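You operate a simulated robot arm through the tools that you are given. There is no shell and no other tool. Be economical: measure what you need, move in short steps, check, and stop when the job is done.

Carry out the task below with a simulated robot arm. There is one attempt and no reset: what you move stays moved.

TASK
Put things in order on the bare front of the dresser top. At the end: the green block from the bare front of the dresser top stands where the white cotton pad jar (marked "Cotton Pads") stood; the red pawn from the bare front of the dresser top stands where the green block stood; the cream rook from the bare front of the dresser top stands on top of the cream soap; the white cotton pad jar is on the black coaster; whatever was shut is shut again. Leave all else as you found it, and nothing knocked over.
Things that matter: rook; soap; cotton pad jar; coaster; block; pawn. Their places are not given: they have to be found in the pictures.

It is judged by the outcome, as a careful person would: the job done as asked, and still so three seconds after it is handed in. It fails if anything else is knocked over, pushed out of place, dropped, spilled or broken.

THE ROBOT
A 6-joint arm with a two-finger parallel gripper, fixed in place. Base frame: the origin is at the foot of the arm, x ahead of it, y to its left, z up; the work surface is at about z = 0.78. Lengths are in m, angles in degrees, forces in N, time in s.
With the tool pointing down near the work surface it reaches from about 0.26 to 0.68 m from the base axis. Its first joint turns from -66.0 to 66.0 degrees. Payload 2.9 kg.
Tool frame: the origin (TCP) lies between the finger pads and is the grasp point; the fingertips stand 0.03 m ahead of it; z points along the fingers, y is the line along which they close. The gripper opens to 0.11 m. The fingers are 0.02 m wide and 0.01 m thick; the gripper's body (0.048 by 0.112 m) begins 0.055 m behind the TCP.
Orientation is that of the tool frame in the base frame, as [roll, pitch, yaw] about the fixed x, y, z axes, in that order (R = Rz(yaw) Ry(pitch) Rx(roll)). With the fingers straight down and closing along the base's y, the tool's x points along the base's -x, its y along +y and its z along -z.

THE INTERFACE
- The arm moves only by the tool arm_command. Its arguments are lists of equal length, an entry for each row: "hand": the finger opening in m, from 0 to 0.11; "linear": the shift along the tool's x, y, z in units of 50 mm (1.0 is 50 mm), a list of three; "rotation": the turn, a rotation vector about the tool's x, y, z in units of 5 degrees (1.0 is 5 degrees), a list of three. In form: {"hand": [hand, ...], "linear": [[dx, dy, dz], ...], "rotation": [[wx, wy, wz], ...]}. A call has 1 to 20 rows; each row shifts and turns the commanded pose from where the row before left it, along the tool's axes as they then stand. A call with a number of a shift or a turn outside -1 to 1 is refused whole. A row lasts 0.2 s, in which the tool goes at most 0.05 m and 8.6 degrees; a call with a longer step from one row to the next is refused whole, and so is a gripper value outside its range. A pose out of reach is approached as far as the arm can. The call stops where the force on the tool passes 40 N (or 10 N more than at its start, if that is more) or the arm is blocked; 0.2 s more then pass. The fingers move at their own pace (about 0.108 m/s each) and stop on an object; they squeeze with about 20 N. The grip force told is the motor's: it shows also when the fingers shut on nothing. Time passes only in rows, and 0.2 s behind the last, so rows that do not move let the fingers close. It gives the time, the measured TCP pose, the force on the tool (base axes), the opening and the grip force at its end, in the units of the frame above (readings bear some noise).
- Cameras (640 x 400 px; columns grow to the right, rows downward): "scene" is fixed at [0.0684, 0.4278, 1.3791]; the picture's right is [-0.83, -0.55, 0.00], its down [-0.33, 0.50, -0.80] and it looks along [0.44, -0.66, -0.60] (base axes); focal length 356 px, centre (320, 200). "wrist" rides on the gripper at [-0.036, 0, -0.057] in the tool frame; the picture's right is [0.00, -1.00, 0.00], its down [0.97, 0.00, -0.24] and it looks along [0.24, 0.00, 0.97] (tool axes); focal length 218 px, centre (320, 200).
- camera(camera): a new picture of that camera. No time passes.
- probe_pixels(camera, pixels): for up to 12 pixels [column, row] of the newest picture of that camera ("zoom" is the newest enlarged one), the place [x, y, z] in the base frame of the surface seen there, good to about 0.002 m. No time passes.
- zoom(camera, box): a new picture of the part [left, top, right, bottom] of that camera's present view, enlarged. No time passes.
- hand_in(): hands the job in; it is judged then, once.

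Work in short steps. Measure before you move; look again where a grasp or a placing could have gone wrong, and mend it. You have 80 turns and 46 pictures in all, those below and enlarged ones among them. Open the gripper and draw the arm clear of the work before you hand the job in, unless the task says otherwise; then end with one line.

The tools are called after "Emit:" as a command line: name --argument value ..., lists and objects as JSON in quotes. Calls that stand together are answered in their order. arm_command: Moves the arm, as the interface text tells. Its arguments: {"type":"object","properties":{"hand":{"type":"array","items":{"type":"number"}},"linear":{"type":"array","items":{"type":"array","items":{"type":"number"}}},"rotation":{"type":"array","items":{"type":"array","items":{"type":"number"}}}},"required":["hand","linear","rotation"]} The other tools are called the same way: camera (camera) takes a picture; probe_pixels (camera, pixels) gives the place of the surface under pixels of a picture; zoom (camera, box) takes an enlarged picture of a part of a camera's view; hand_in () hands the job in.

At the start:

```text
clock: 0.0
eef_pos: [0.2597, -0.2401, 1.0543]
tool_rot: [180.0, 0.1, -180.0]
wrist_force: [-0.1, -0.3, -0.1]
opening: 0.1099
finger_force: 0.0
```

scene: 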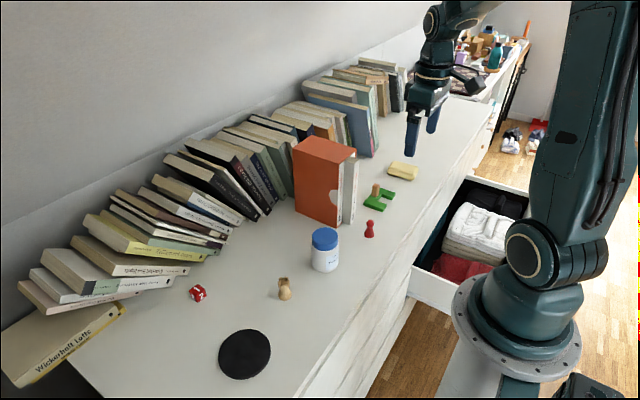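
wrist: 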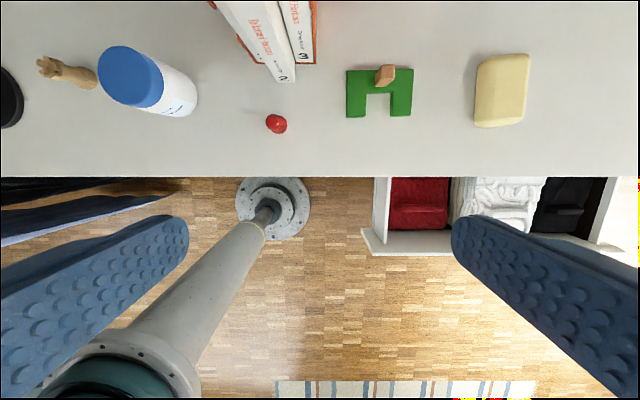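

The scene shows coaster (245,353), rook (285,288), jar (325,250), pawn (370,228), green block (377,200), soap (403,171). I zoom in and probe them.

Emit:
zoom --camera "scene" --box '[340, 140, 440, 250]'

Emit:
zoom --camera "scene" --box '[170, 210, 370, 390]'

Emit:
probe_pixels --camera "wrist" --pixels '[[349, 72], [349, 115], [410, 70], [409, 114], [390, 73], [380, 105], [481, 60], [527, 58], [522, 118], [478, 122], [276, 123], [130, 75]]'

Emit:
probe_pixels --camera "scene" --pixels '[[245, 331], [219, 354], [270, 353], [240, 378], [285, 282], [286, 296], [325, 235], [325, 268], [370, 222], [370, 234], [376, 186], [350, 200]]'

```text
3.64 times, centred on (390, 195) of scene
```

zoom: 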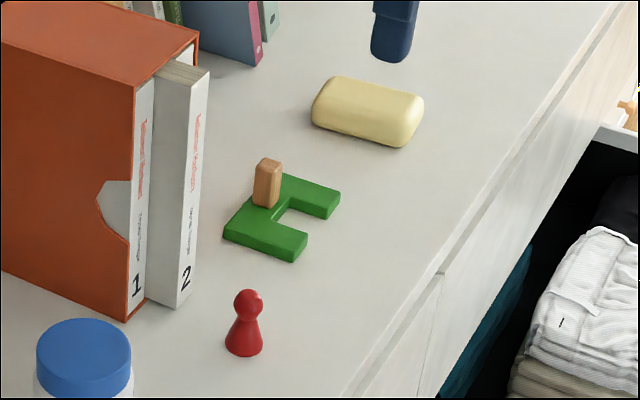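

```text
2.22 times, centred on (270, 300) of scene
```

zoom: 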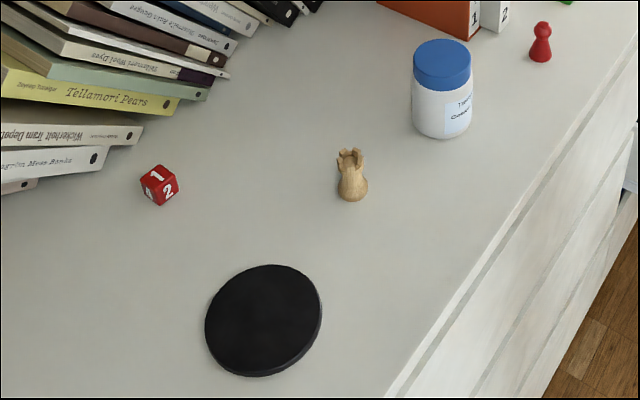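

```text
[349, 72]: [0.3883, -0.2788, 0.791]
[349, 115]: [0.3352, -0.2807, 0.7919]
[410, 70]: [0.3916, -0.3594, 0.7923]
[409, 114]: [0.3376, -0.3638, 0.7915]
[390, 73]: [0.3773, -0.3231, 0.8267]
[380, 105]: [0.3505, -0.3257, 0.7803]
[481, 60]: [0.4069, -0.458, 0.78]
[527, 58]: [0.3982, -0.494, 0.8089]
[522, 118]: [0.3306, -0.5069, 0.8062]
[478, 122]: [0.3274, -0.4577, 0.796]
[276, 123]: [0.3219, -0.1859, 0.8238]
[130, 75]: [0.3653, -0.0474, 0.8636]
```

```text
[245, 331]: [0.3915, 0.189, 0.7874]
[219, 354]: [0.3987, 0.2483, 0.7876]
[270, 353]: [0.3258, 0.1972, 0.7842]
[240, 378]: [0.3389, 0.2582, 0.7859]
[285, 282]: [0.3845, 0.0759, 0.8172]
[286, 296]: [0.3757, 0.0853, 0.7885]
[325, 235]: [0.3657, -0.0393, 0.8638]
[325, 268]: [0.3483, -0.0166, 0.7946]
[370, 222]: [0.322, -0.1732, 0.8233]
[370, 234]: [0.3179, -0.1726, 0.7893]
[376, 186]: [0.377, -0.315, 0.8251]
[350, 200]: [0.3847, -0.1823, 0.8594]
```

The block carries a small wooden peg at (0.376,-0.319). I'll move the camera above the jar/rook region for exact measurements.

Emit:
arm_command --hand '[0.11, 0.11, 0.11, 0.11, 0.11, 0.11, 0.11]' --linear '[[-0.27, 0.87, 0], [-0.27, 0.87, 0], [-0.27, 0.87, 0], [-0.27, 0.87, 0], [-0.27, 0.87, 0], [-0.27, 0.87, 0], [0, 0, 0]]' --rotation '[[0, 0, 0], [0, 0, 0], [0, 0, 0], [0, 0, 0], [0, 0, 0], [0, 0, 0], [0, 0, 0]]'

Emit:
camera --camera "wrist"

```text
clock: 1.6
eef_pos: [0.3396, 0.0225, 1.0553]
tool_rot: [180.0, 0.0, -180.0]
wrist_force: [-0.2, -0.1, -0.2]
opening: 0.1098
finger_force: 0.2
```

```text
41 pictures are left
```

wrist: 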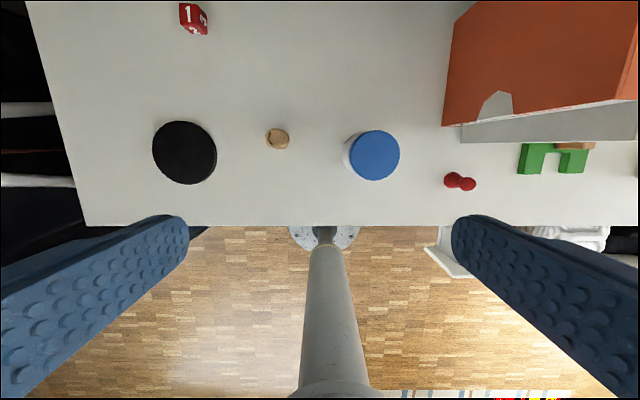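

Top view: lid centred near (374,155), coaster near (184,152), rook (277,138). Probing just inside the edges.

Emit:
probe_pixels --camera "wrist" --pixels '[[351, 155], [397, 155], [374, 132], [374, 178], [154, 152], [215, 152], [184, 123], [184, 182], [268, 138], [287, 138], [277, 130], [277, 147]]'

Emit:
zoom --camera "wrist" --box '[220, 90, 420, 215]'

Emit:
probe_pixels --camera "wrist" --pixels '[[375, 155], [184, 152], [277, 138], [460, 141], [550, 138], [575, 146], [443, 124], [620, 120], [635, 140]]'

```text
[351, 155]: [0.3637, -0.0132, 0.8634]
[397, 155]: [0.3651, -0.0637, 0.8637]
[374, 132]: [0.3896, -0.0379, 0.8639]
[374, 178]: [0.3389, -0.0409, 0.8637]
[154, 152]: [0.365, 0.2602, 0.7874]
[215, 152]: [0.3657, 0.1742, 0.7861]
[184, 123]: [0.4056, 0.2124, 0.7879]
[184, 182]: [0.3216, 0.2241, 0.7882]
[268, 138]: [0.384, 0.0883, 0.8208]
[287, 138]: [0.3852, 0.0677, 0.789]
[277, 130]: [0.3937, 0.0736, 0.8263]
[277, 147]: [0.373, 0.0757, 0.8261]
```

```text
3.20 times, centred on (320, 152) of wrist
```

zoom: 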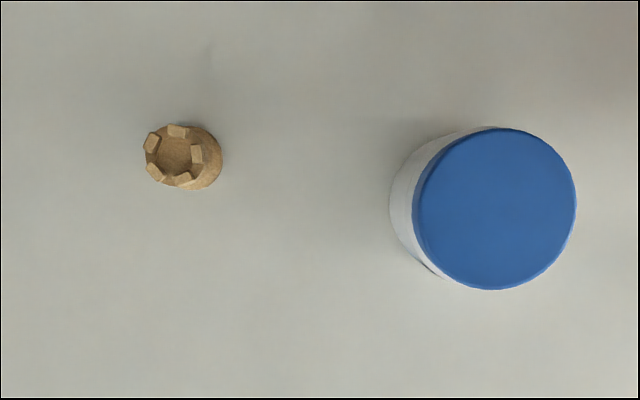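

```text
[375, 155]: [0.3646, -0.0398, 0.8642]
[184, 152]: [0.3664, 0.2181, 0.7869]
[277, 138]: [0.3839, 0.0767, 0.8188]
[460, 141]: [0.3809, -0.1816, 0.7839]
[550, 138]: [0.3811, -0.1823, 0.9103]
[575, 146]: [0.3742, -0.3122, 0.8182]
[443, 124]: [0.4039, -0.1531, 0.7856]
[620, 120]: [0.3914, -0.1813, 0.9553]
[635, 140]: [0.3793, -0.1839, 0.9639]
```

Jar centre (0.3645,-0.0385), coaster centre (0.3645,0.2175), coaster top 0.788. Descending over the jar with the fingers open.

Emit:
arm_command --hand '[0.11, 0.11, 0.11, 0.11, 0.11, 0.11, 0.11, 0.11, 0.11]' --linear '[[-0.25, -0.61, 0], [-0.25, -0.61, 0], [0, 0, 0.8], [0, 0, 0.8], [0, 0, 0.8], [0, 0, 0.8], [0, 0, 0.8], [0, 0, 0.6], [0, 0, 0]]' --rotation '[[0, 0, 0], [0, 0, 0], [0, 0, 0], [0, 0, 0], [0, 0, 0], [0, 0, 0], [0, 0, 0], [0, 0, 0], [0, 0, 0]]'

Emit:
camera --camera "scene"

```text
clock: 3.6
eef_pos: [0.3652, -0.0393, 0.8239]
tool_rot: [-180.0, 0.0, 180.0]
wrist_force: [0.1, -0.2, -1.1]
opening: 0.1097
finger_force: 0.1
```

```text
39 pictures are left
```

scene: 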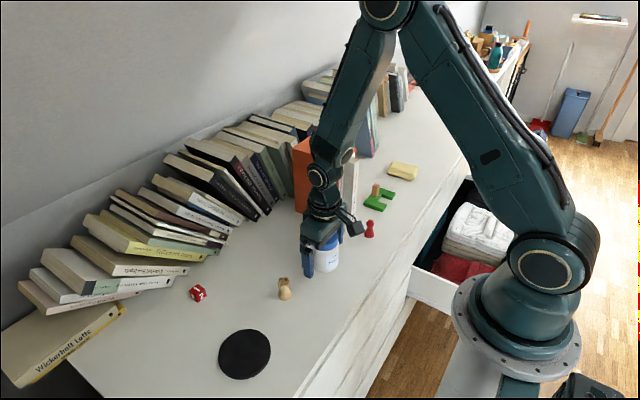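

Well placed around the jar. Closing and lifting.

Emit:
arm_command --hand '[0.04, 0.04, 0.04, 0.04, 0.04, 0.04, 0.04]' --linear '[[0, 0, 0], [0, 0, 0], [0, 0, 0], [0, 0, 0], [0, 0, -0.6], [0, 0, -0.8], [0, 0, -0.6]]' --rotation '[[0, 0, 0], [0, 0, 0], [0, 0, 0], [0, 0, 0], [0, 0, 0], [0, 0, 0], [0, 0, 0]]'

Emit:
camera --camera "scene"

```text
clock: 5.2
eef_pos: [0.3653, -0.0396, 0.926]
tool_rot: [180.0, 0.0, 180.0]
wrist_force: [0.3, 1.2, -1.4]
opening: 0.0586
finger_force: 20.0
```

```text
38 pictures are left
```

scene: 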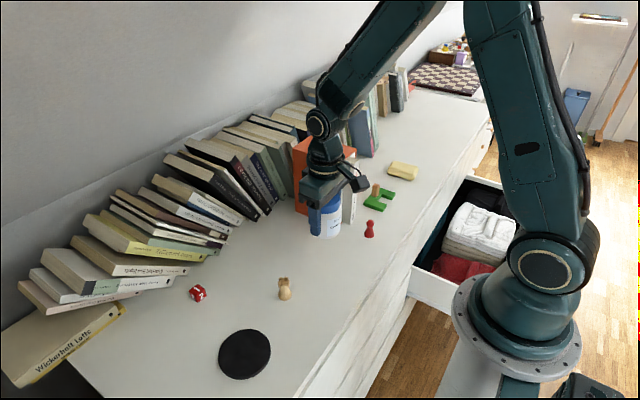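

Jar held (opening 0.0586), bottom 0.1 m up, above the rook. Carrying it to the coaster and lowering to just above contact.

Emit:
arm_command --hand '[0.04, 0.04, 0.04, 0.04, 0.04, 0.04, 0.04, 0.04, 0.04, 0.04, 0.04, 0.04, 0.04]' --linear '[[0, 0.5, 0], [0, 0.8, 0], [0, 0.85, 0], [0, 0.85, 0], [0, 0.85, 0], [0, 0.8, 0], [0, 0.49, 0], [0, 0, 0], [0, 0, 0.6], [0, 0, 0.6], [0, 0, 0.4], [0, 0, 0.2], [0, 0, 0]]' --rotation '[[0, 0, 0], [0, 0, 0], [0, 0, 0], [0, 0, 0], [0, 0, 0], [0, 0, 0], [0, 0, 0], [0, 0, 0], [0, 0, 0], [0, 0, 0], [0, 0, 0], [0, 0, 0], [0, 0, 0]]'

Emit:
zoom --camera "scene" --box '[170, 250, 350, 400]'

```text
clock: 8.0
eef_pos: [0.3657, 0.2175, 0.834]
tool_rot: [-180.0, 0.0, 180.0]
wrist_force: [-0.2, 0.6, -1.1]
opening: 0.0587
finger_force: 19.9
```

```text
2.67 times, centred on (260, 325) of scene
```

zoom: 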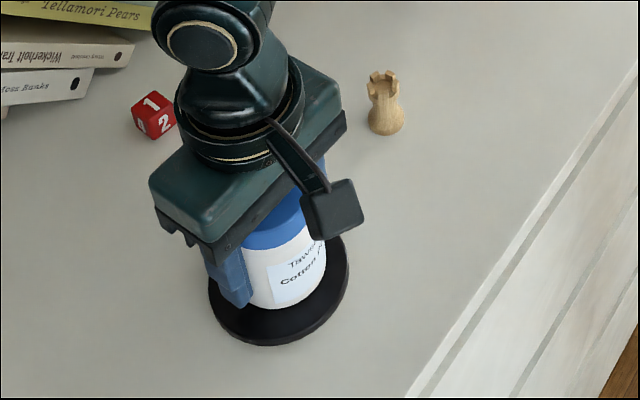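

Over the coaster centre; lowering the last millimetres.

Emit:
arm_command --hand '[0.04, 0.04]' --linear '[[0, 0, 0.03], [0, 0, 0.02]]' --rotation '[[0, 0, 0], [0, 0, 0]]'

```text
clock: 8.6
eef_pos: [0.3666, 0.2177, 0.8335]
tool_rot: [179.9, 0.0, -179.9]
wrist_force: [-0.8, -1.4, 12.6]
opening: 0.0589
finger_force: 20.2
```

Contact is felt (12.6 N up). Releasing and rising.

Emit:
arm_command --hand '[0.07, 0.09, 0.11, 0.11, 0.11, 0.11, 0.11, 0.11]' --linear '[[0, 0, 0], [0, 0, 0], [0, 0, 0], [0, 0, -0.5], [0, 0, -0.8], [0, 0, -0.8], [0, 0, -0.8], [0, 0, 0]]' --rotation '[[0, 0, 0], [0, 0, 0], [0, 0, 0], [0, 0, 0], [0, 0, 0], [0, 0, 0], [0, 0, 0], [0, 0, 0]]'

Emit:
zoom --camera "scene" --box '[170, 250, 350, 400]'

Emit:
probe_pixels --camera "zoom" --pixels '[[385, 75], [385, 100], [372, 122], [400, 125], [385, 130]]'

```text
clock: 10.4
eef_pos: [0.3665, 0.2177, 0.977]
tool_rot: [-180.0, 0.0, 180.0]
wrist_force: [0.5, -0.1, 0.3]
opening: 0.1099
finger_force: 0.0
```

```text
2.67 times, centred on (260, 325) of scene
```

zoom: 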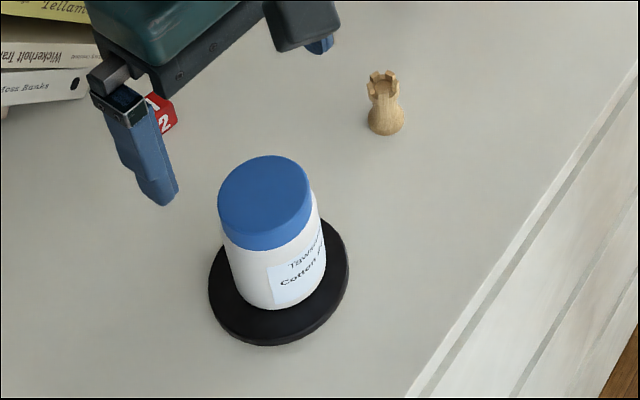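

```text
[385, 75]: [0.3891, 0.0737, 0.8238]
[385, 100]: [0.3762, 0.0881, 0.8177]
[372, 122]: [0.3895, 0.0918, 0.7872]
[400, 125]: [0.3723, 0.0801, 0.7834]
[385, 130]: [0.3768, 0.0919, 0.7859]
```

Jar stands on the coaster. Rook axis is about (0.3845,0.080), top 0.826. Going to it, fingers half open.

Emit:
arm_command --hand '[0.11, 0.11, 0.08, 0.08, 0.06, 0.06, 0.06, 0.06, 0.06]' --linear '[[-0.09, -0.69, 0], [-0.09, -0.69, 0], [-0.09, -0.69, 0], [-0.09, -0.69, 0], [0, 0, 0.8], [0, 0, 0.8], [0, 0, 0.8], [0, 0, 0.66], [0, 0, 0]]' --rotation '[[0, 0, 0], [0, 0, 0], [0, 0, 0], [0, 0, 0], [0, 0, 0], [0, 0, 0], [0, 0, 0], [0, 0, 0], [0, 0, 0]]'

Emit:
zoom --camera "scene" --box '[210, 220, 360, 320]'

Emit:
camera --camera "wrist"

```text
clock: 12.4
eef_pos: [0.3842, 0.0785, 0.8241]
tool_rot: [179.9, 0.0, 180.0]
wrist_force: [-0.1, -0.5, 1.1]
opening: 0.06
finger_force: 0.1
```

```text
4.00 times, centred on (285, 270) of scene
```

zoom: 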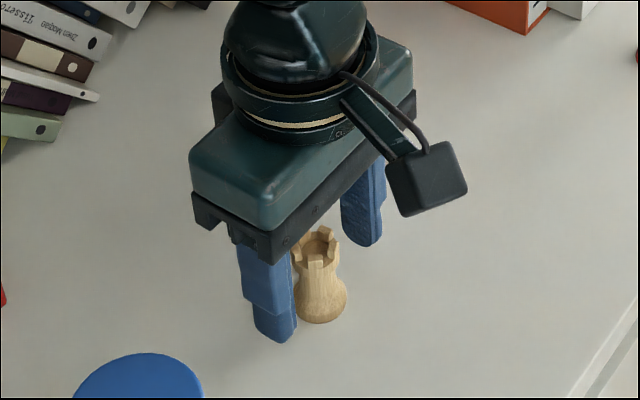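

```text
34 pictures are left
```

wrist: 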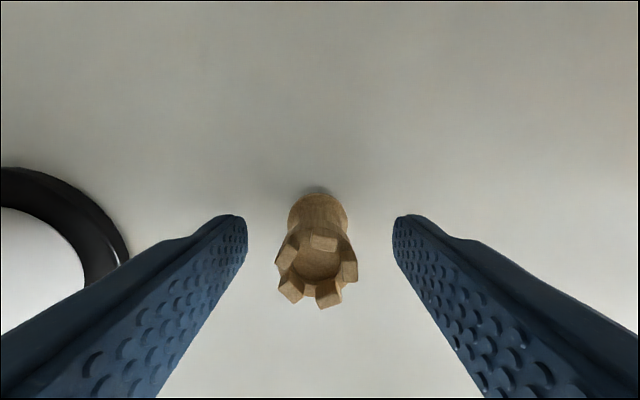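

Rook is centred between the fingers (317,250). Closing and lifting.

Emit:
arm_command --hand '[0.04, 0.02, 0.01, 0.01, 0.01, 0.01, 0.01, 0.01]' --linear '[[0, 0, 0], [0, 0, 0], [0, 0, 0], [0, 0, 0], [0, 0, -0.4], [0, 0, -0.8], [0, 0, -0.9], [0, 0, -0.6]]' --rotation '[[0, 0, 0], [0, 0, 0], [0, 0, 0], [0, 0, 0], [0, 0, 0], [0, 0, 0], [0, 0, 0], [0, 0, 0]]'

Emit:
camera --camera "wrist"

```text
clock: 14.2
eef_pos: [0.3837, 0.0792, 0.9596]
tool_rot: [180.0, 0.0, -180.0]
wrist_force: [0.1, -0.2, -0.7]
opening: 0.0225
finger_force: 20.3
```

```text
33 pictures are left
```

wrist: 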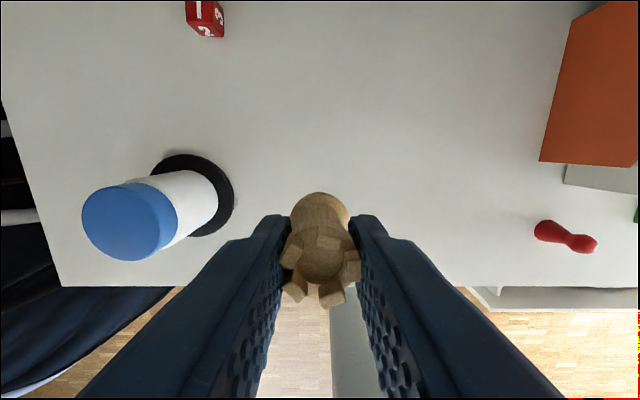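

Rook held upright. Backing off to x=0.28 and up to 1.0 to pass the orange box, then travelling to y=-0.482.

Emit:
arm_command --hand '[0.01, 0.01, 0.01, 0.01, 0.01, 0.01, 0.01, 0.01, 0.01, 0.01, 0.01, 0.01, 0.01, 0.01, 0.01, 0.01, 0.01, 0.01]' --linear '[[0.7, 0, -0.27], [0.7, 0, -0.27], [0.68, 0, -0.26], [0, -0.5, 0], [0, -0.86, 0], [0, -0.86, 0], [0, -0.86, 0], [0, -0.86, 0], [0, -0.86, 0], [0, -0.86, 0], [0, -0.86, 0], [0, -0.86, 0], [0, -0.86, 0], [0, -0.86, 0], [0, -0.86, 0], [0, -0.86, 0], [0, -0.4, 0], [0, 0, 0]]' --rotation '[[0, 0, 0], [0, 0, 0], [0, 0, 0], [0, 0, 0], [0, 0, 0], [0, 0, 0], [0, 0, 0], [0, 0, 0], [0, 0, 0], [0, 0, 0], [0, 0, 0], [0, 0, 0], [0, 0, 0], [0, 0, 0], [0, 0, 0], [0, 0, 0], [0, 0, 0], [0, 0, 0]]'

Emit:
camera --camera "wrist"

```text
clock: 18.0
eef_pos: [0.2804, -0.4834, 0.9997]
tool_rot: [-180.0, 0.0, 180.0]
wrist_force: [0.5, -0.4, 0.7]
opening: 0.0225
finger_force: 20.0
```

```text
32 pictures are left
```

wrist: 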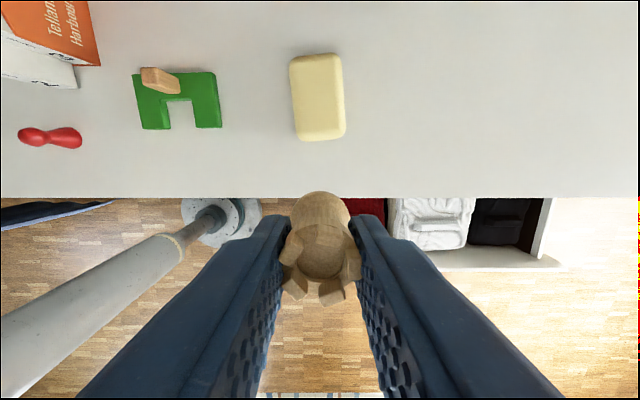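

Emit:
probe_pixels --camera "wrist" --pixels '[[318, 97], [296, 66], [334, 62], [339, 128], [304, 132], [318, 80], [320, 115], [308, 97], [330, 97]]'

Emit:
zoom --camera "wrist" --box '[110, 40, 270, 140]'

Emit:
probe_pixels --camera "zoom" --pixels '[[95, 150], [425, 135], [130, 345], [425, 340], [155, 120], [180, 150], [265, 150], [260, 180], [240, 210]]'

```text
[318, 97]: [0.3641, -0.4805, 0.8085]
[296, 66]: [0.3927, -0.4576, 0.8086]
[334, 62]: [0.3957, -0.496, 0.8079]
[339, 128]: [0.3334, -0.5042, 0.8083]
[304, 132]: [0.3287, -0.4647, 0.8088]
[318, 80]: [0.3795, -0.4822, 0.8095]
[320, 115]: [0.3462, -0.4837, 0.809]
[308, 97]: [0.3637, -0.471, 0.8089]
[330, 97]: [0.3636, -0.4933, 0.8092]
```

```text
4.00 times, centred on (190, 90) of wrist
```

zoom: 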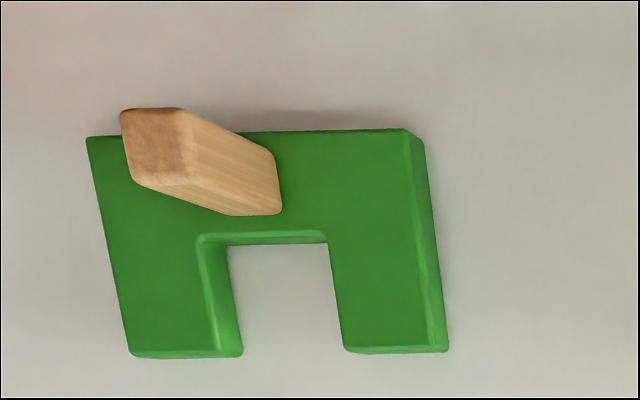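

```text
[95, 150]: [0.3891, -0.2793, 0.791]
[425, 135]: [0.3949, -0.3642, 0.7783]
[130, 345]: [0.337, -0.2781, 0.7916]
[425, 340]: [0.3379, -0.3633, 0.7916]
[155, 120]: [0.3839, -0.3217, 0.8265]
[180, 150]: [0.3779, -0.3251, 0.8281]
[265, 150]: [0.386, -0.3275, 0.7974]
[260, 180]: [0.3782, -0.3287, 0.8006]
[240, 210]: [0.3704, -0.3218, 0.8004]
```

Soap top is flat at 0.8085, centre (0.3635,-0.481). Moving over it and lowering to a few mm above.

Emit:
arm_command --hand '[0.01, 0.01, 0.01, 0.01, 0.01, 0.01, 0.01, 0.01]' --linear '[[-0.83, 0.05, 0], [-0.83, 0, 0], [0, 0, 0.7], [0, 0, 0.8], [0, 0, 0.7], [0, 0, 0.4], [0, 0, 0.25], [0, 0, 0]]' --rotation '[[0, 0, 0], [0, 0, 0], [0, 0, 0], [0, 0, 0], [0, 0, 0], [0, 0, 0], [0, 0, 0], [0, 0, 0]]'

Emit:
zoom --camera "scene" --box '[340, 110, 460, 210]'

```text
clock: 19.8
eef_pos: [0.361, -0.4785, 0.8563]
tool_rot: [-180.0, 0.0, -180.0]
wrist_force: [0.2, -0.4, -1.1]
opening: 0.0225
finger_force: 20.5
```

```text
4.00 times, centred on (400, 160) of scene
```

zoom: 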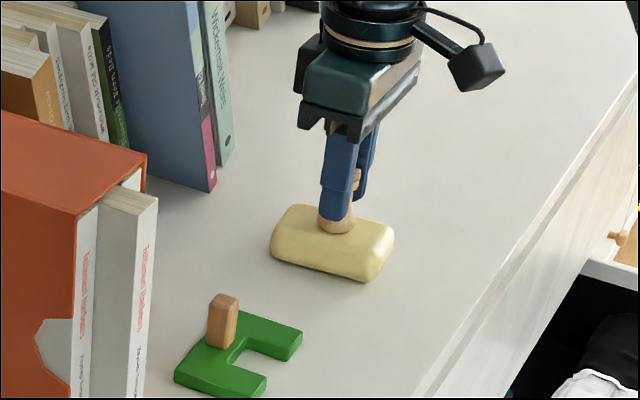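

About 3 mm above the soap, nearly centred; small correction then lower until contact.

Emit:
arm_command --hand '[0.01, 0.01, 0.01]' --linear '[[-0.05, -0.05, 0], [0, 0, 0.05], [0, 0, 0.03]]' --rotation '[[0, 0, 0], [0, 0, 0], [0, 0, 0]]'

```text
clock: 20.6
eef_pos: [0.3653, -0.4824, 0.8539]
tool_rot: [-179.9, 0.1, -179.9]
wrist_force: [-0.9, 1.8, 10.3]
opening: 0.0223
finger_force: 19.9
```

Contact at 10 N. Releasing gently and rising.

Emit:
arm_command --hand '[0.03, 0.045, 0.06, 0.06, 0.06, 0.06, 0.06, 0.06]' --linear '[[0, 0, -0.01], [0, 0, 0], [0, 0, 0], [0, 0, -0.4], [0, 0, -0.8], [0, 0, -0.9], [0, 0, -0.6], [0, 0, 0]]' --rotation '[[0, 0, 0], [0, 0, 0], [0, 0, 0], [0, 0, 0], [0, 0, 0], [0, 0, 0], [0, 0, 0], [0, 0, 0]]'

Emit:
zoom --camera "scene" --box '[340, 110, 460, 210]'

```text
clock: 22.4
eef_pos: [0.3635, -0.4816, 0.9881]
tool_rot: [-180.0, 0.1, 180.0]
wrist_force: [-0.7, -0.4, 0.1]
opening: 0.0601
finger_force: 0.1
```

```text
4.00 times, centred on (400, 160) of scene
```

zoom: 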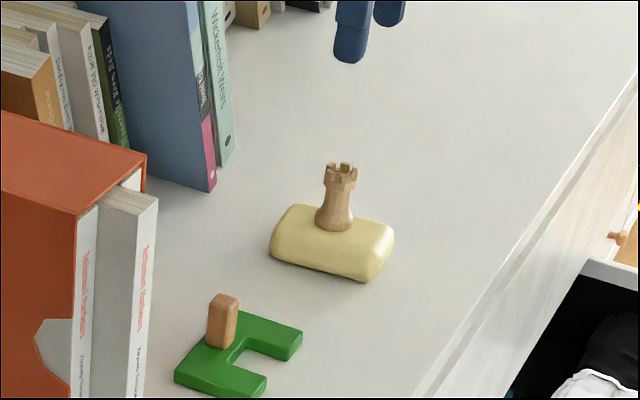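

Rook stands on the soap. Next the block: moving above the peg and looking down.

Emit:
arm_command --hand '[0.06, 0.06, 0.06, 0.06, 0.06]' --linear '[[-0.07, 0.81, 0], [-0.07, 0.81, 0], [-0.07, 0.81, 0], [-0.07, 0.81, 0], [0, 0, 0]]' --rotation '[[0, 0, 0], [0, 0, 0], [0, 0, 0], [0, 0, 0], [0, 0, 0]]'

Emit:
camera --camera "wrist"

Emit:
zoom --camera "wrist" --box '[240, 110, 400, 210]'

```text
clock: 23.6
eef_pos: [0.3786, -0.32, 0.9873]
tool_rot: [-179.9, 0.1, 180.0]
wrist_force: [-0.2, 0.7, 0.8]
opening: 0.06
finger_force: 0.1
```

```text
28 pictures are left
```

wrist: 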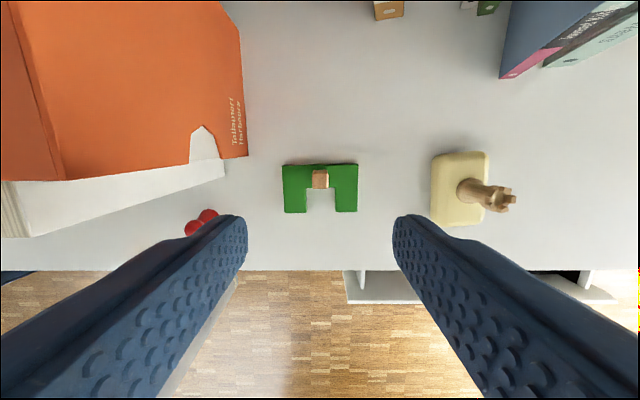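

```text
4.00 times, centred on (320, 160) of wrist
```

zoom: 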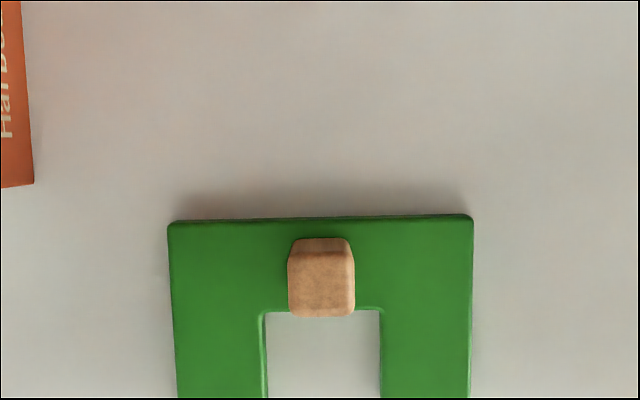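

Peg is aligned with the grip. Probing peg top, block corners, and box edges.

Emit:
probe_pixels --camera "zoom" --pixels '[[320, 260], [320, 305], [295, 285], [348, 285], [320, 242], [176, 230], [465, 225], [176, 380], [465, 380], [30, 180]]'

Emit:
probe_pixels --camera "wrist" --pixels '[[287, 209], [303, 210], [340, 209], [354, 208], [245, 155], [223, 170], [240, 40], [208, 213]]'

```text
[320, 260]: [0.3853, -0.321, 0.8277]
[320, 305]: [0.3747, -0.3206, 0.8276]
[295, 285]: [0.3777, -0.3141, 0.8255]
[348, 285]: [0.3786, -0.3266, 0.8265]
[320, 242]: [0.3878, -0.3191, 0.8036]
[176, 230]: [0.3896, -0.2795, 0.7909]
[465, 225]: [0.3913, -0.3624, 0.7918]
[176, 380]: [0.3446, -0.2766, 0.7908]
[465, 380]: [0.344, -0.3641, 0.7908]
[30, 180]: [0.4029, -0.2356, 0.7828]
```

```text
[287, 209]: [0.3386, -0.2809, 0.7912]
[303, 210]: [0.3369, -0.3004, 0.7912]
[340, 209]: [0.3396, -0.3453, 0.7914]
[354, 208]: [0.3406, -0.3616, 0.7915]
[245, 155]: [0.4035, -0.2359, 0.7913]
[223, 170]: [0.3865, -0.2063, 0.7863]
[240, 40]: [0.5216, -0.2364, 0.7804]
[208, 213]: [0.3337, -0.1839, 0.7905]
```

Peg centre (0.380,-0.3203), block bounds centre (0.364,-0.321). Descending so the tips stop ~5 mm above the green top, then closing.

Emit:
arm_command --hand '[0.06, 0.06, 0.06, 0.06, 0.06, 0.06, 0.04, 0.02, 0.005, 0.005, 0.005]' --linear '[[-0.02, -0.01, 0.7], [0, 0, 0.8], [0, 0, 0.8], [0, 0, 0.6], [0, 0, 0.31], [0, 0, 0], [0, 0, 0], [0, 0, 0], [0, 0, 0], [0, 0, 0], [0, 0, 0]]' --rotation '[[0, 0, 0], [0, 0, 0], [0, 0, 0], [0, 0, 0], [0, 0, 0], [0, 0, 0], [0, 0, 0], [0, 0, 0], [0, 0, 0], [0, 0, 0], [0, 0, 0]]'

Emit:
zoom --camera "scene" --box '[320, 120, 440, 220]'

```text
clock: 26.0
eef_pos: [0.38, -0.32, 0.8271]
tool_rot: [179.9, 0.0, 179.9]
wrist_force: [0.3, -0.2, -0.4]
opening: 0.0165
finger_force: 20.3
```

```text
4.00 times, centred on (380, 170) of scene
```

zoom: 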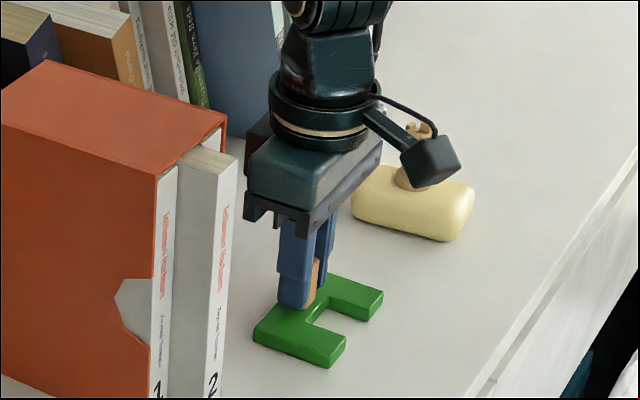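

Peg gripped (opening 0.0165). Lifting to check the whole block comes along.

Emit:
arm_command --hand '[0.005, 0.005, 0.005, 0.005]' --linear '[[0, 0, -0.3], [0, 0, -0.7], [0, 0, -0.8], [0, 0, -0.4]]' --rotation '[[0, 0, 0], [0, 0, 0], [0, 0, 0], [0, 0, 0]]'

Emit:
zoom --camera "scene" --box '[320, 120, 440, 220]'

```text
clock: 27.0
eef_pos: [0.3794, -0.32, 0.9371]
tool_rot: [-180.0, 0.0, -179.9]
wrist_force: [-0.1, 0.4, -0.5]
opening: 0.0163
finger_force: 20.6
```

```text
4.00 times, centred on (380, 170) of scene
```

zoom: 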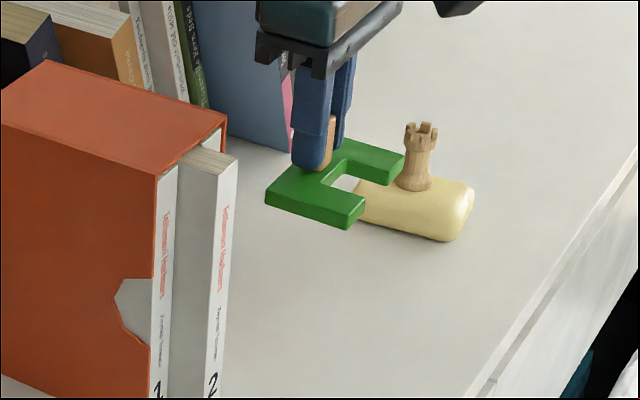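

Block came up whole and level. Carrying it around the box to the jar's old spot (TCP target 0.3805,-0.0375).

Emit:
arm_command --hand '[0.005, 0.005, 0.005, 0.005, 0.005, 0.005, 0.005, 0.005, 0.005, 0.005, 0.005, 0.005, 0.005, 0.005, 0.005]' --linear '[[0.5, 0, -0.3], [0.8, 0, 0], [0.7, 0, 0], [0, 0.5, 0], [0, 0.85, 0], [0, 0.85, 0], [0, 0.85, 0], [0, 0.85, 0], [0, 0.85, 0], [0, 0.9, 0], [0, 0, 0], [-0.6, 0, 0], [-0.8, 0, 0], [-0.62, 0, 0], [0, 0, 0]]' --rotation '[[0, 0, 0], [0, 0, 0], [0, 0, 0], [0, 0, 0], [0, 0, 0], [0, 0, 0], [0, 0, 0], [0, 0, 0], [0, 0, 0], [0, 0, 0], [0, 0, 0], [0, 0, 0], [0, 0, 0], [0, 0, 0], [0, 0, 0]]'

Emit:
camera --camera "scene"

```text
clock: 30.2
eef_pos: [0.3802, -0.0376, 0.9533]
tool_rot: [-180.0, 0.0, -179.9]
wrist_force: [-0.1, 0.6, -0.3]
opening: 0.0162
finger_force: 20.2
```

```text
24 pictures are left
```

scene: 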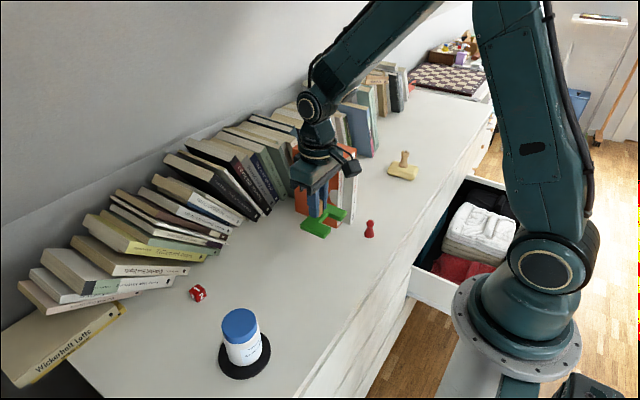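

Aligned above the spot. Lowering to just above, then to contact.

Emit:
arm_command --hand '[0.005, 0.005, 0.005, 0.005, 0.005, 0.005]' --linear '[[0, 0, 0.7], [0, 0, 0.8], [0, 0, 0.6], [0, 0, 0.35], [0, 0, 0.05], [0, 0, 0.03]]' --rotation '[[0, 0, 0], [0, 0, 0], [0, 0, 0], [0, 0, 0], [0, 0, 0], [0, 0, 0]]'

```text
clock: 31.6
eef_pos: [0.3808, -0.0384, 0.826]
tool_rot: [-179.8, 0.1, 180.0]
wrist_force: [-5.8, -2.0, 17.6]
opening: 0.0163
finger_force: 19.8
```

Firm contact; releasing and rising.

Emit:
arm_command --hand '[0.005, 0.03, 0.05, 0.06, 0.06, 0.06, 0.06, 0.06]' --linear '[[0, 0, -0.02], [0, 0, 0], [0, 0, 0], [0, 0, -0.4], [0, 0, -0.8], [0, 0, -0.9], [0, 0, -0.9], [0, 0, 0]]' --rotation '[[0, 0, 0], [0, 0, 0], [0, 0, 0], [0, 0, 0], [0, 0, 0], [0, 0, 0], [0, 0, 0], [0, 0, 0]]'

Emit:
camera --camera "wrist"

Emit:
probe_pixels --camera "wrist" --pixels '[[320, 178]]'

```text
clock: 33.4
eef_pos: [0.3815, -0.0369, 0.9774]
tool_rot: [180.0, 0.1, -180.0]
wrist_force: [0.2, -0.6, -0.6]
opening: 0.0599
finger_force: 0.0
```

```text
23 pictures are left
```

wrist: 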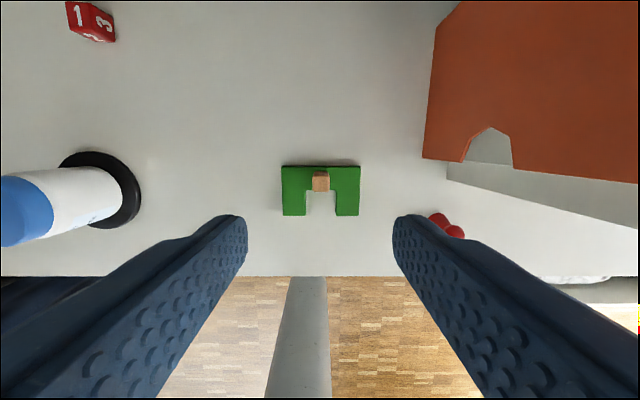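

```text
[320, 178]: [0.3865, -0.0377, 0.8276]
```

Block is set. Now above the pawn (approach from x=0.30, away from the box).

Emit:
arm_command --hand '[0.06, 0.06, 0.06, 0.06, 0.06, 0.06, 0.06]' --linear '[[0.8, 0, 0], [0.83, 0, 0], [0, -0.7, 0], [0, -0.7, 0], [0, -0.7, 0], [0, -0.7, 0], [0, 0, 0]]' --rotation '[[0, 0, 0], [0, 0, 0], [0, 0, 0], [0, 0, 0], [0, 0, 0], [0, 0, 0], [0, 0, 0]]'

Emit:
camera --camera "wrist"

Emit:
zoom --camera "wrist" --box '[240, 90, 400, 190]'

```text
clock: 35.0
eef_pos: [0.2993, -0.1783, 0.9758]
tool_rot: [179.9, -0.1, 179.9]
wrist_force: [-0.3, 0.3, 0.1]
opening: 0.0598
finger_force: 0.1
```

```text
22 pictures are left
```

wrist: 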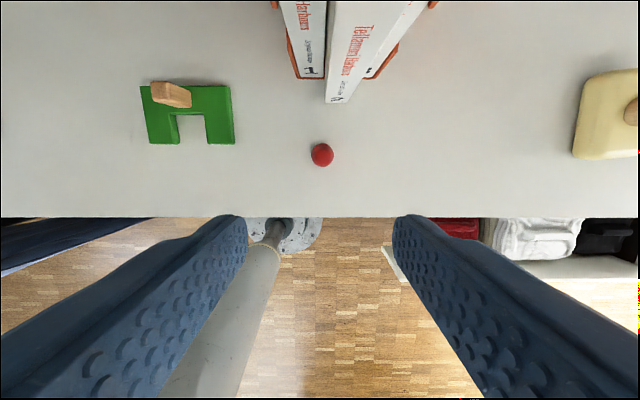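

```text
4.00 times, centred on (320, 140) of wrist
```

zoom: 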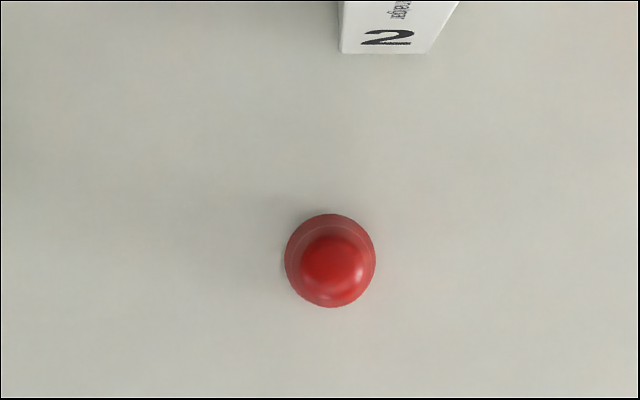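

Emit:
probe_pixels --camera "zoom" --pixels '[[333, 260], [310, 262], [355, 262], [333, 240], [330, 218], [288, 260], [373, 260], [333, 303], [345, 52], [410, 52]]'

Emit:
probe_pixels --camera "wrist" --pixels '[[150, 87], [228, 90], [152, 140], [230, 141], [335, 90], [350, 30]]'

```text
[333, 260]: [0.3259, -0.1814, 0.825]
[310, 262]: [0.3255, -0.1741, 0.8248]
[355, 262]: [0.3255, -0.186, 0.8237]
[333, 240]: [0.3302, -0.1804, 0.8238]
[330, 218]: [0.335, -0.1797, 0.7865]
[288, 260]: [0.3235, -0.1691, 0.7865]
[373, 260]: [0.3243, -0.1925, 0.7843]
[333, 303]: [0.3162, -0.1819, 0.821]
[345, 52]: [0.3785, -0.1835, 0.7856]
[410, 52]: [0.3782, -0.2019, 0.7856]
```

```text
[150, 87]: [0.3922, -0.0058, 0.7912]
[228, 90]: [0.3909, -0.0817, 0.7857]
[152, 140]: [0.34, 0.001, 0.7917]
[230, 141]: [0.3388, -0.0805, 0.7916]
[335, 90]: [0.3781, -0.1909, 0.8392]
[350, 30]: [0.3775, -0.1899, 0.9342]
```

Pawn centre (0.3235,-0.1805); the book face is at x=0.378, close to the gripper camera's side. I'll lean the tool 10° back (away from the books) and descend part way, then look.

Emit:
arm_command --hand '[0.06, 0.06, 0.06, 0.06, 0.06, 0.06, 0.06]' --linear '[[0, -0.045, 0], [0, 0, 0], [0.034, 0, 0.65], [0.034, 0, 0.65], [0.034, 0, 0.65], [0.034, 0, 0.65], [0, 0, 0]]' --rotation '[[0, -1, 0], [0, -1, 0], [0, 0, 0], [0, 0, 0], [0, 0, 0], [0, 0, 0], [0, 0, 0]]'

Emit:
zoom --camera "scene" --box '[300, 140, 440, 250]'

```text
clock: 36.6
eef_pos: [0.3162, -0.179, 0.8485]
tool_rot: [180.0, 10.0, 180.0]
wrist_force: [-0.5, -0.2, -1.2]
opening: 0.0599
finger_force: 0.0
```

```text
3.64 times, centred on (370, 195) of scene
```

zoom: 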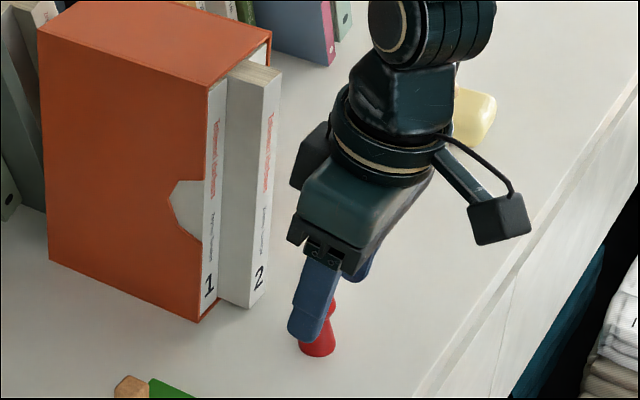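

Good clearance to the book. Final 33 mm down and close.

Emit:
arm_command --hand '[0.06, 0.06, 0.06, 0.04, 0.02, 0.01, 0.01, 0.01]' --linear '[[0.03, -0.02, 0.33], [0.025, 0, 0.32], [0, 0, 0], [0, 0, 0], [0, 0, 0], [0, 0, 0], [0, 0, 0], [0, 0, 0]]' --rotation '[[0, 0, 0], [0, 0, 0], [0, 0, 0], [0, 0, 0], [0, 0, 0], [0, 0, 0], [0, 0, 0], [0, 0, 0]]'

Emit:
camera --camera "wrist"

```text
clock: 38.4
eef_pos: [0.3191, -0.1814, 0.8154]
tool_rot: [-179.9, 10.0, -180.0]
wrist_force: [-0.5, 0.2, 0.1]
opening: 0.0194
finger_force: 20.1
```

```text
19 pictures are left
```

wrist: 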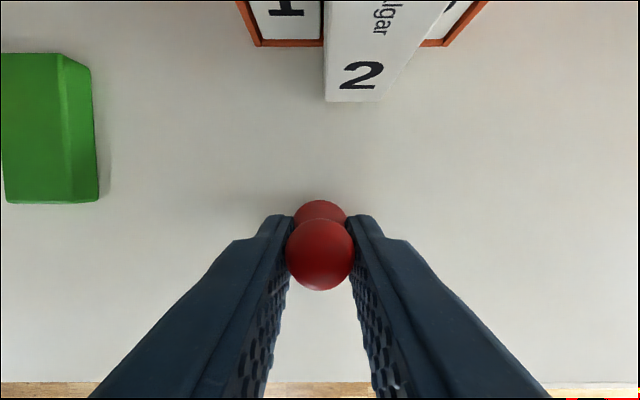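

Pawn gripped (0.0194). Lifting along the tool axis, away from the books.

Emit:
arm_command --hand '[0.01, 0.01, 0.01, 0.01, 0.01]' --linear '[[0, 0, -0.3], [0, 0, -0.7], [0, 0, -0.7], [0, 0, -0.5], [0, 0, 0]]' --rotation '[[0, 0, 0], [0, 0, 0], [0, 0, 0], [0, 0, 0], [0, 0, 0]]'

Emit:
zoom --camera "scene" --box '[310, 140, 430, 230]'

```text
clock: 39.6
eef_pos: [0.299, -0.1817, 0.9249]
tool_rot: [-180.0, 10.0, 180.0]
wrist_force: [0.0, 0.0, 0.3]
opening: 0.0196
finger_force: 19.7
```

```text
4.44 times, centred on (370, 185) of scene
```

zoom: 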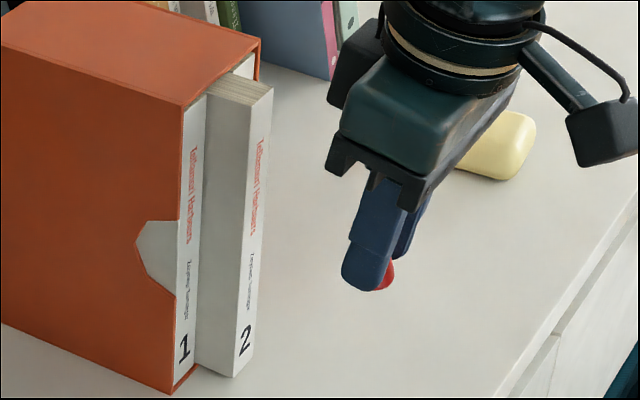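

Keeping the tilt (pawn upright). Carrying to the block's old centre: TCP (0.3596,-0.321), lowering to 2 mm above.

Emit:
arm_command --hand '[0.01, 0.01, 0.01, 0.01, 0.01, 0.01, 0.01, 0.01, 0.01, 0.01, 0.01, 0.01]' --linear '[[0, -0.6, 0], [0, -0.8, 0], [0, -0.8, 0], [0, -0.59, 0], [-0.6, 0, 0.105], [-0.594, 0, 0.105], [0, 0, 0], [0.12, 0, 0.7], [0.12, 0, 0.7], [0.08, 0, 0.45], [0.053, 0, 0.268], [0, 0, 0]]' --rotation '[[0, 0, 0], [0, 0, 0], [0, 0, 0], [0, 0, 0], [0, 0, 0], [0, 0, 0], [0, 0, 0], [0, 0, 0], [0, 0, 0], [0, 0, 0], [0, 0, 0], [0, 0, 0]]'

Emit:
zoom --camera "scene" --box '[310, 130, 440, 230]'

```text
clock: 42.2
eef_pos: [0.362, -0.3214, 0.8163]
tool_rot: [180.0, 10.0, -180.0]
wrist_force: [0.6, -0.5, 0.3]
opening: 0.0199
finger_force: 19.8
```

```text
4.00 times, centred on (375, 180) of scene
```

zoom: 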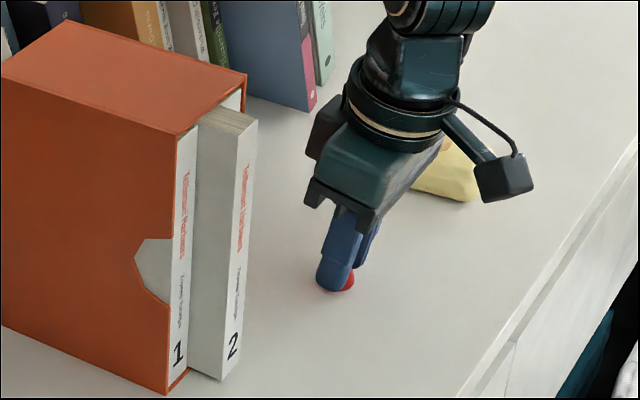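

About 1 mm above; nudging back 2 mm and down to contact.

Emit:
arm_command --hand '[0.01, 0.01]' --linear '[[0.03, 0, 0.01], [0, 0, 0.015]]' --rotation '[[0, 0, 0], [0, 0, 0]]'

```text
clock: 42.8
eef_pos: [0.3596, -0.3204, 0.815]
tool_rot: [179.9, 10.1, 180.0]
wrist_force: [-1.2, 1.4, 8.6]
opening: 0.0197
finger_force: 19.8
```

Contact. Releasing, then withdrawing along the tool axis.

Emit:
arm_command --hand '[0.03, 0.045, 0.06, 0.06, 0.06, 0.06, 0.06, 0.06, 0.06]' --linear '[[0, 0, -0.01], [0, 0, 0], [0, 0, 0], [0, 0, -0.4], [0, 0, -0.8], [0, 0, -0.9], [0, 0, -0.9], [0, 0, -0.5], [0, 0, 0]]' --rotation '[[0, 0, 0], [0, 0, 0], [0, 0, 0], [0, 0, 0], [0, 0, 0], [0, 0, 0], [0, 0, 0], [0, 0, 0], [0, 0, 0]]'

Emit:
camera --camera "wrist"

Emit:
camera --camera "scene"

```text
clock: 44.8
eef_pos: [0.3282, -0.3197, 0.9884]
tool_rot: [-180.0, 10.1, 180.0]
wrist_force: [0.1, 0.3, 0.0]
opening: 0.0598
finger_force: 0.1
```

```text
16 pictures are left
```

wrist: 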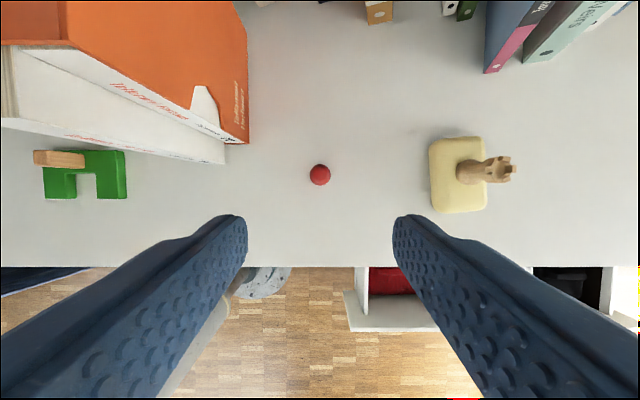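

```text
15 pictures are left
```

scene: 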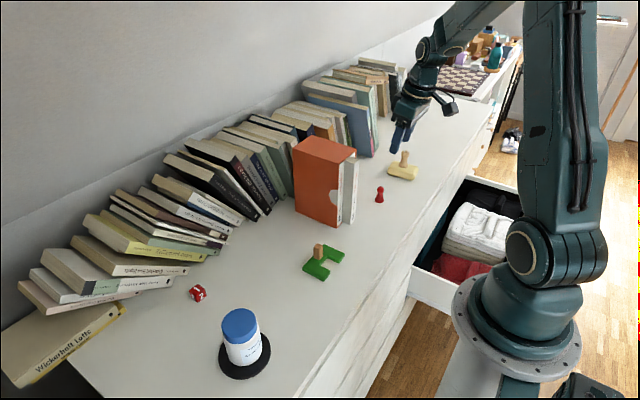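

All four items are in place: jar (240,340) on coaster, block (323,262), pawn (380,194), rook on soap (403,165). Drawing the arm clear.

Emit:
arm_command --hand '[0.06, 0.08, 0.1, 0.11, 0.11]' --linear '[[0, 0, -0.7], [0.5, 0.3, -0.6], [0.5, 0.5, 0], [0, 0.5, 0], [0, 0, 0]]' --rotation '[[0, 0, 0], [0, 1, 0], [0, 1, 0], [0, 0, 0], [0, 0, 0]]'

Emit:
zoom --camera "scene" --box '[290, 120, 450, 290]'

```text
clock: 46.0
eef_pos: [0.267, -0.256, 1.0471]
tool_rot: [-180.0, -0.1, -179.9]
wrist_force: [1.1, 0.4, 0.1]
opening: 0.11
finger_force: 0.0
```

```text
2.35 times, centred on (370, 205) of scene
```

zoom: 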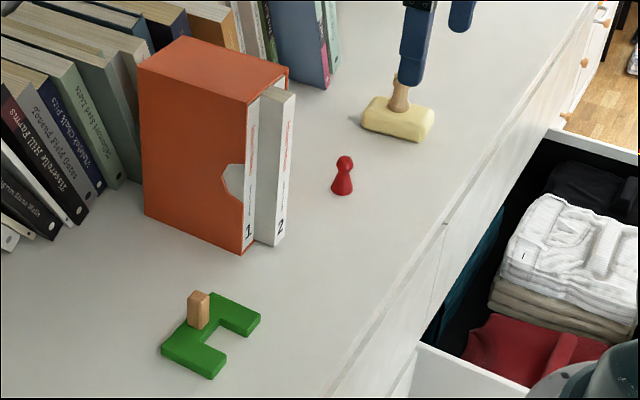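

Everything stands upright where it should, and the arm is clear. Handing in.

Emit:
hand_in

```text
The job is handed in.
```

The job is handed in: the jar is on the black coaster, the green block is where the jar stood, the red pawn is where the block stood, and the rook is on the soap; nothing was knocked over, and the drawer was already open, so I left it.
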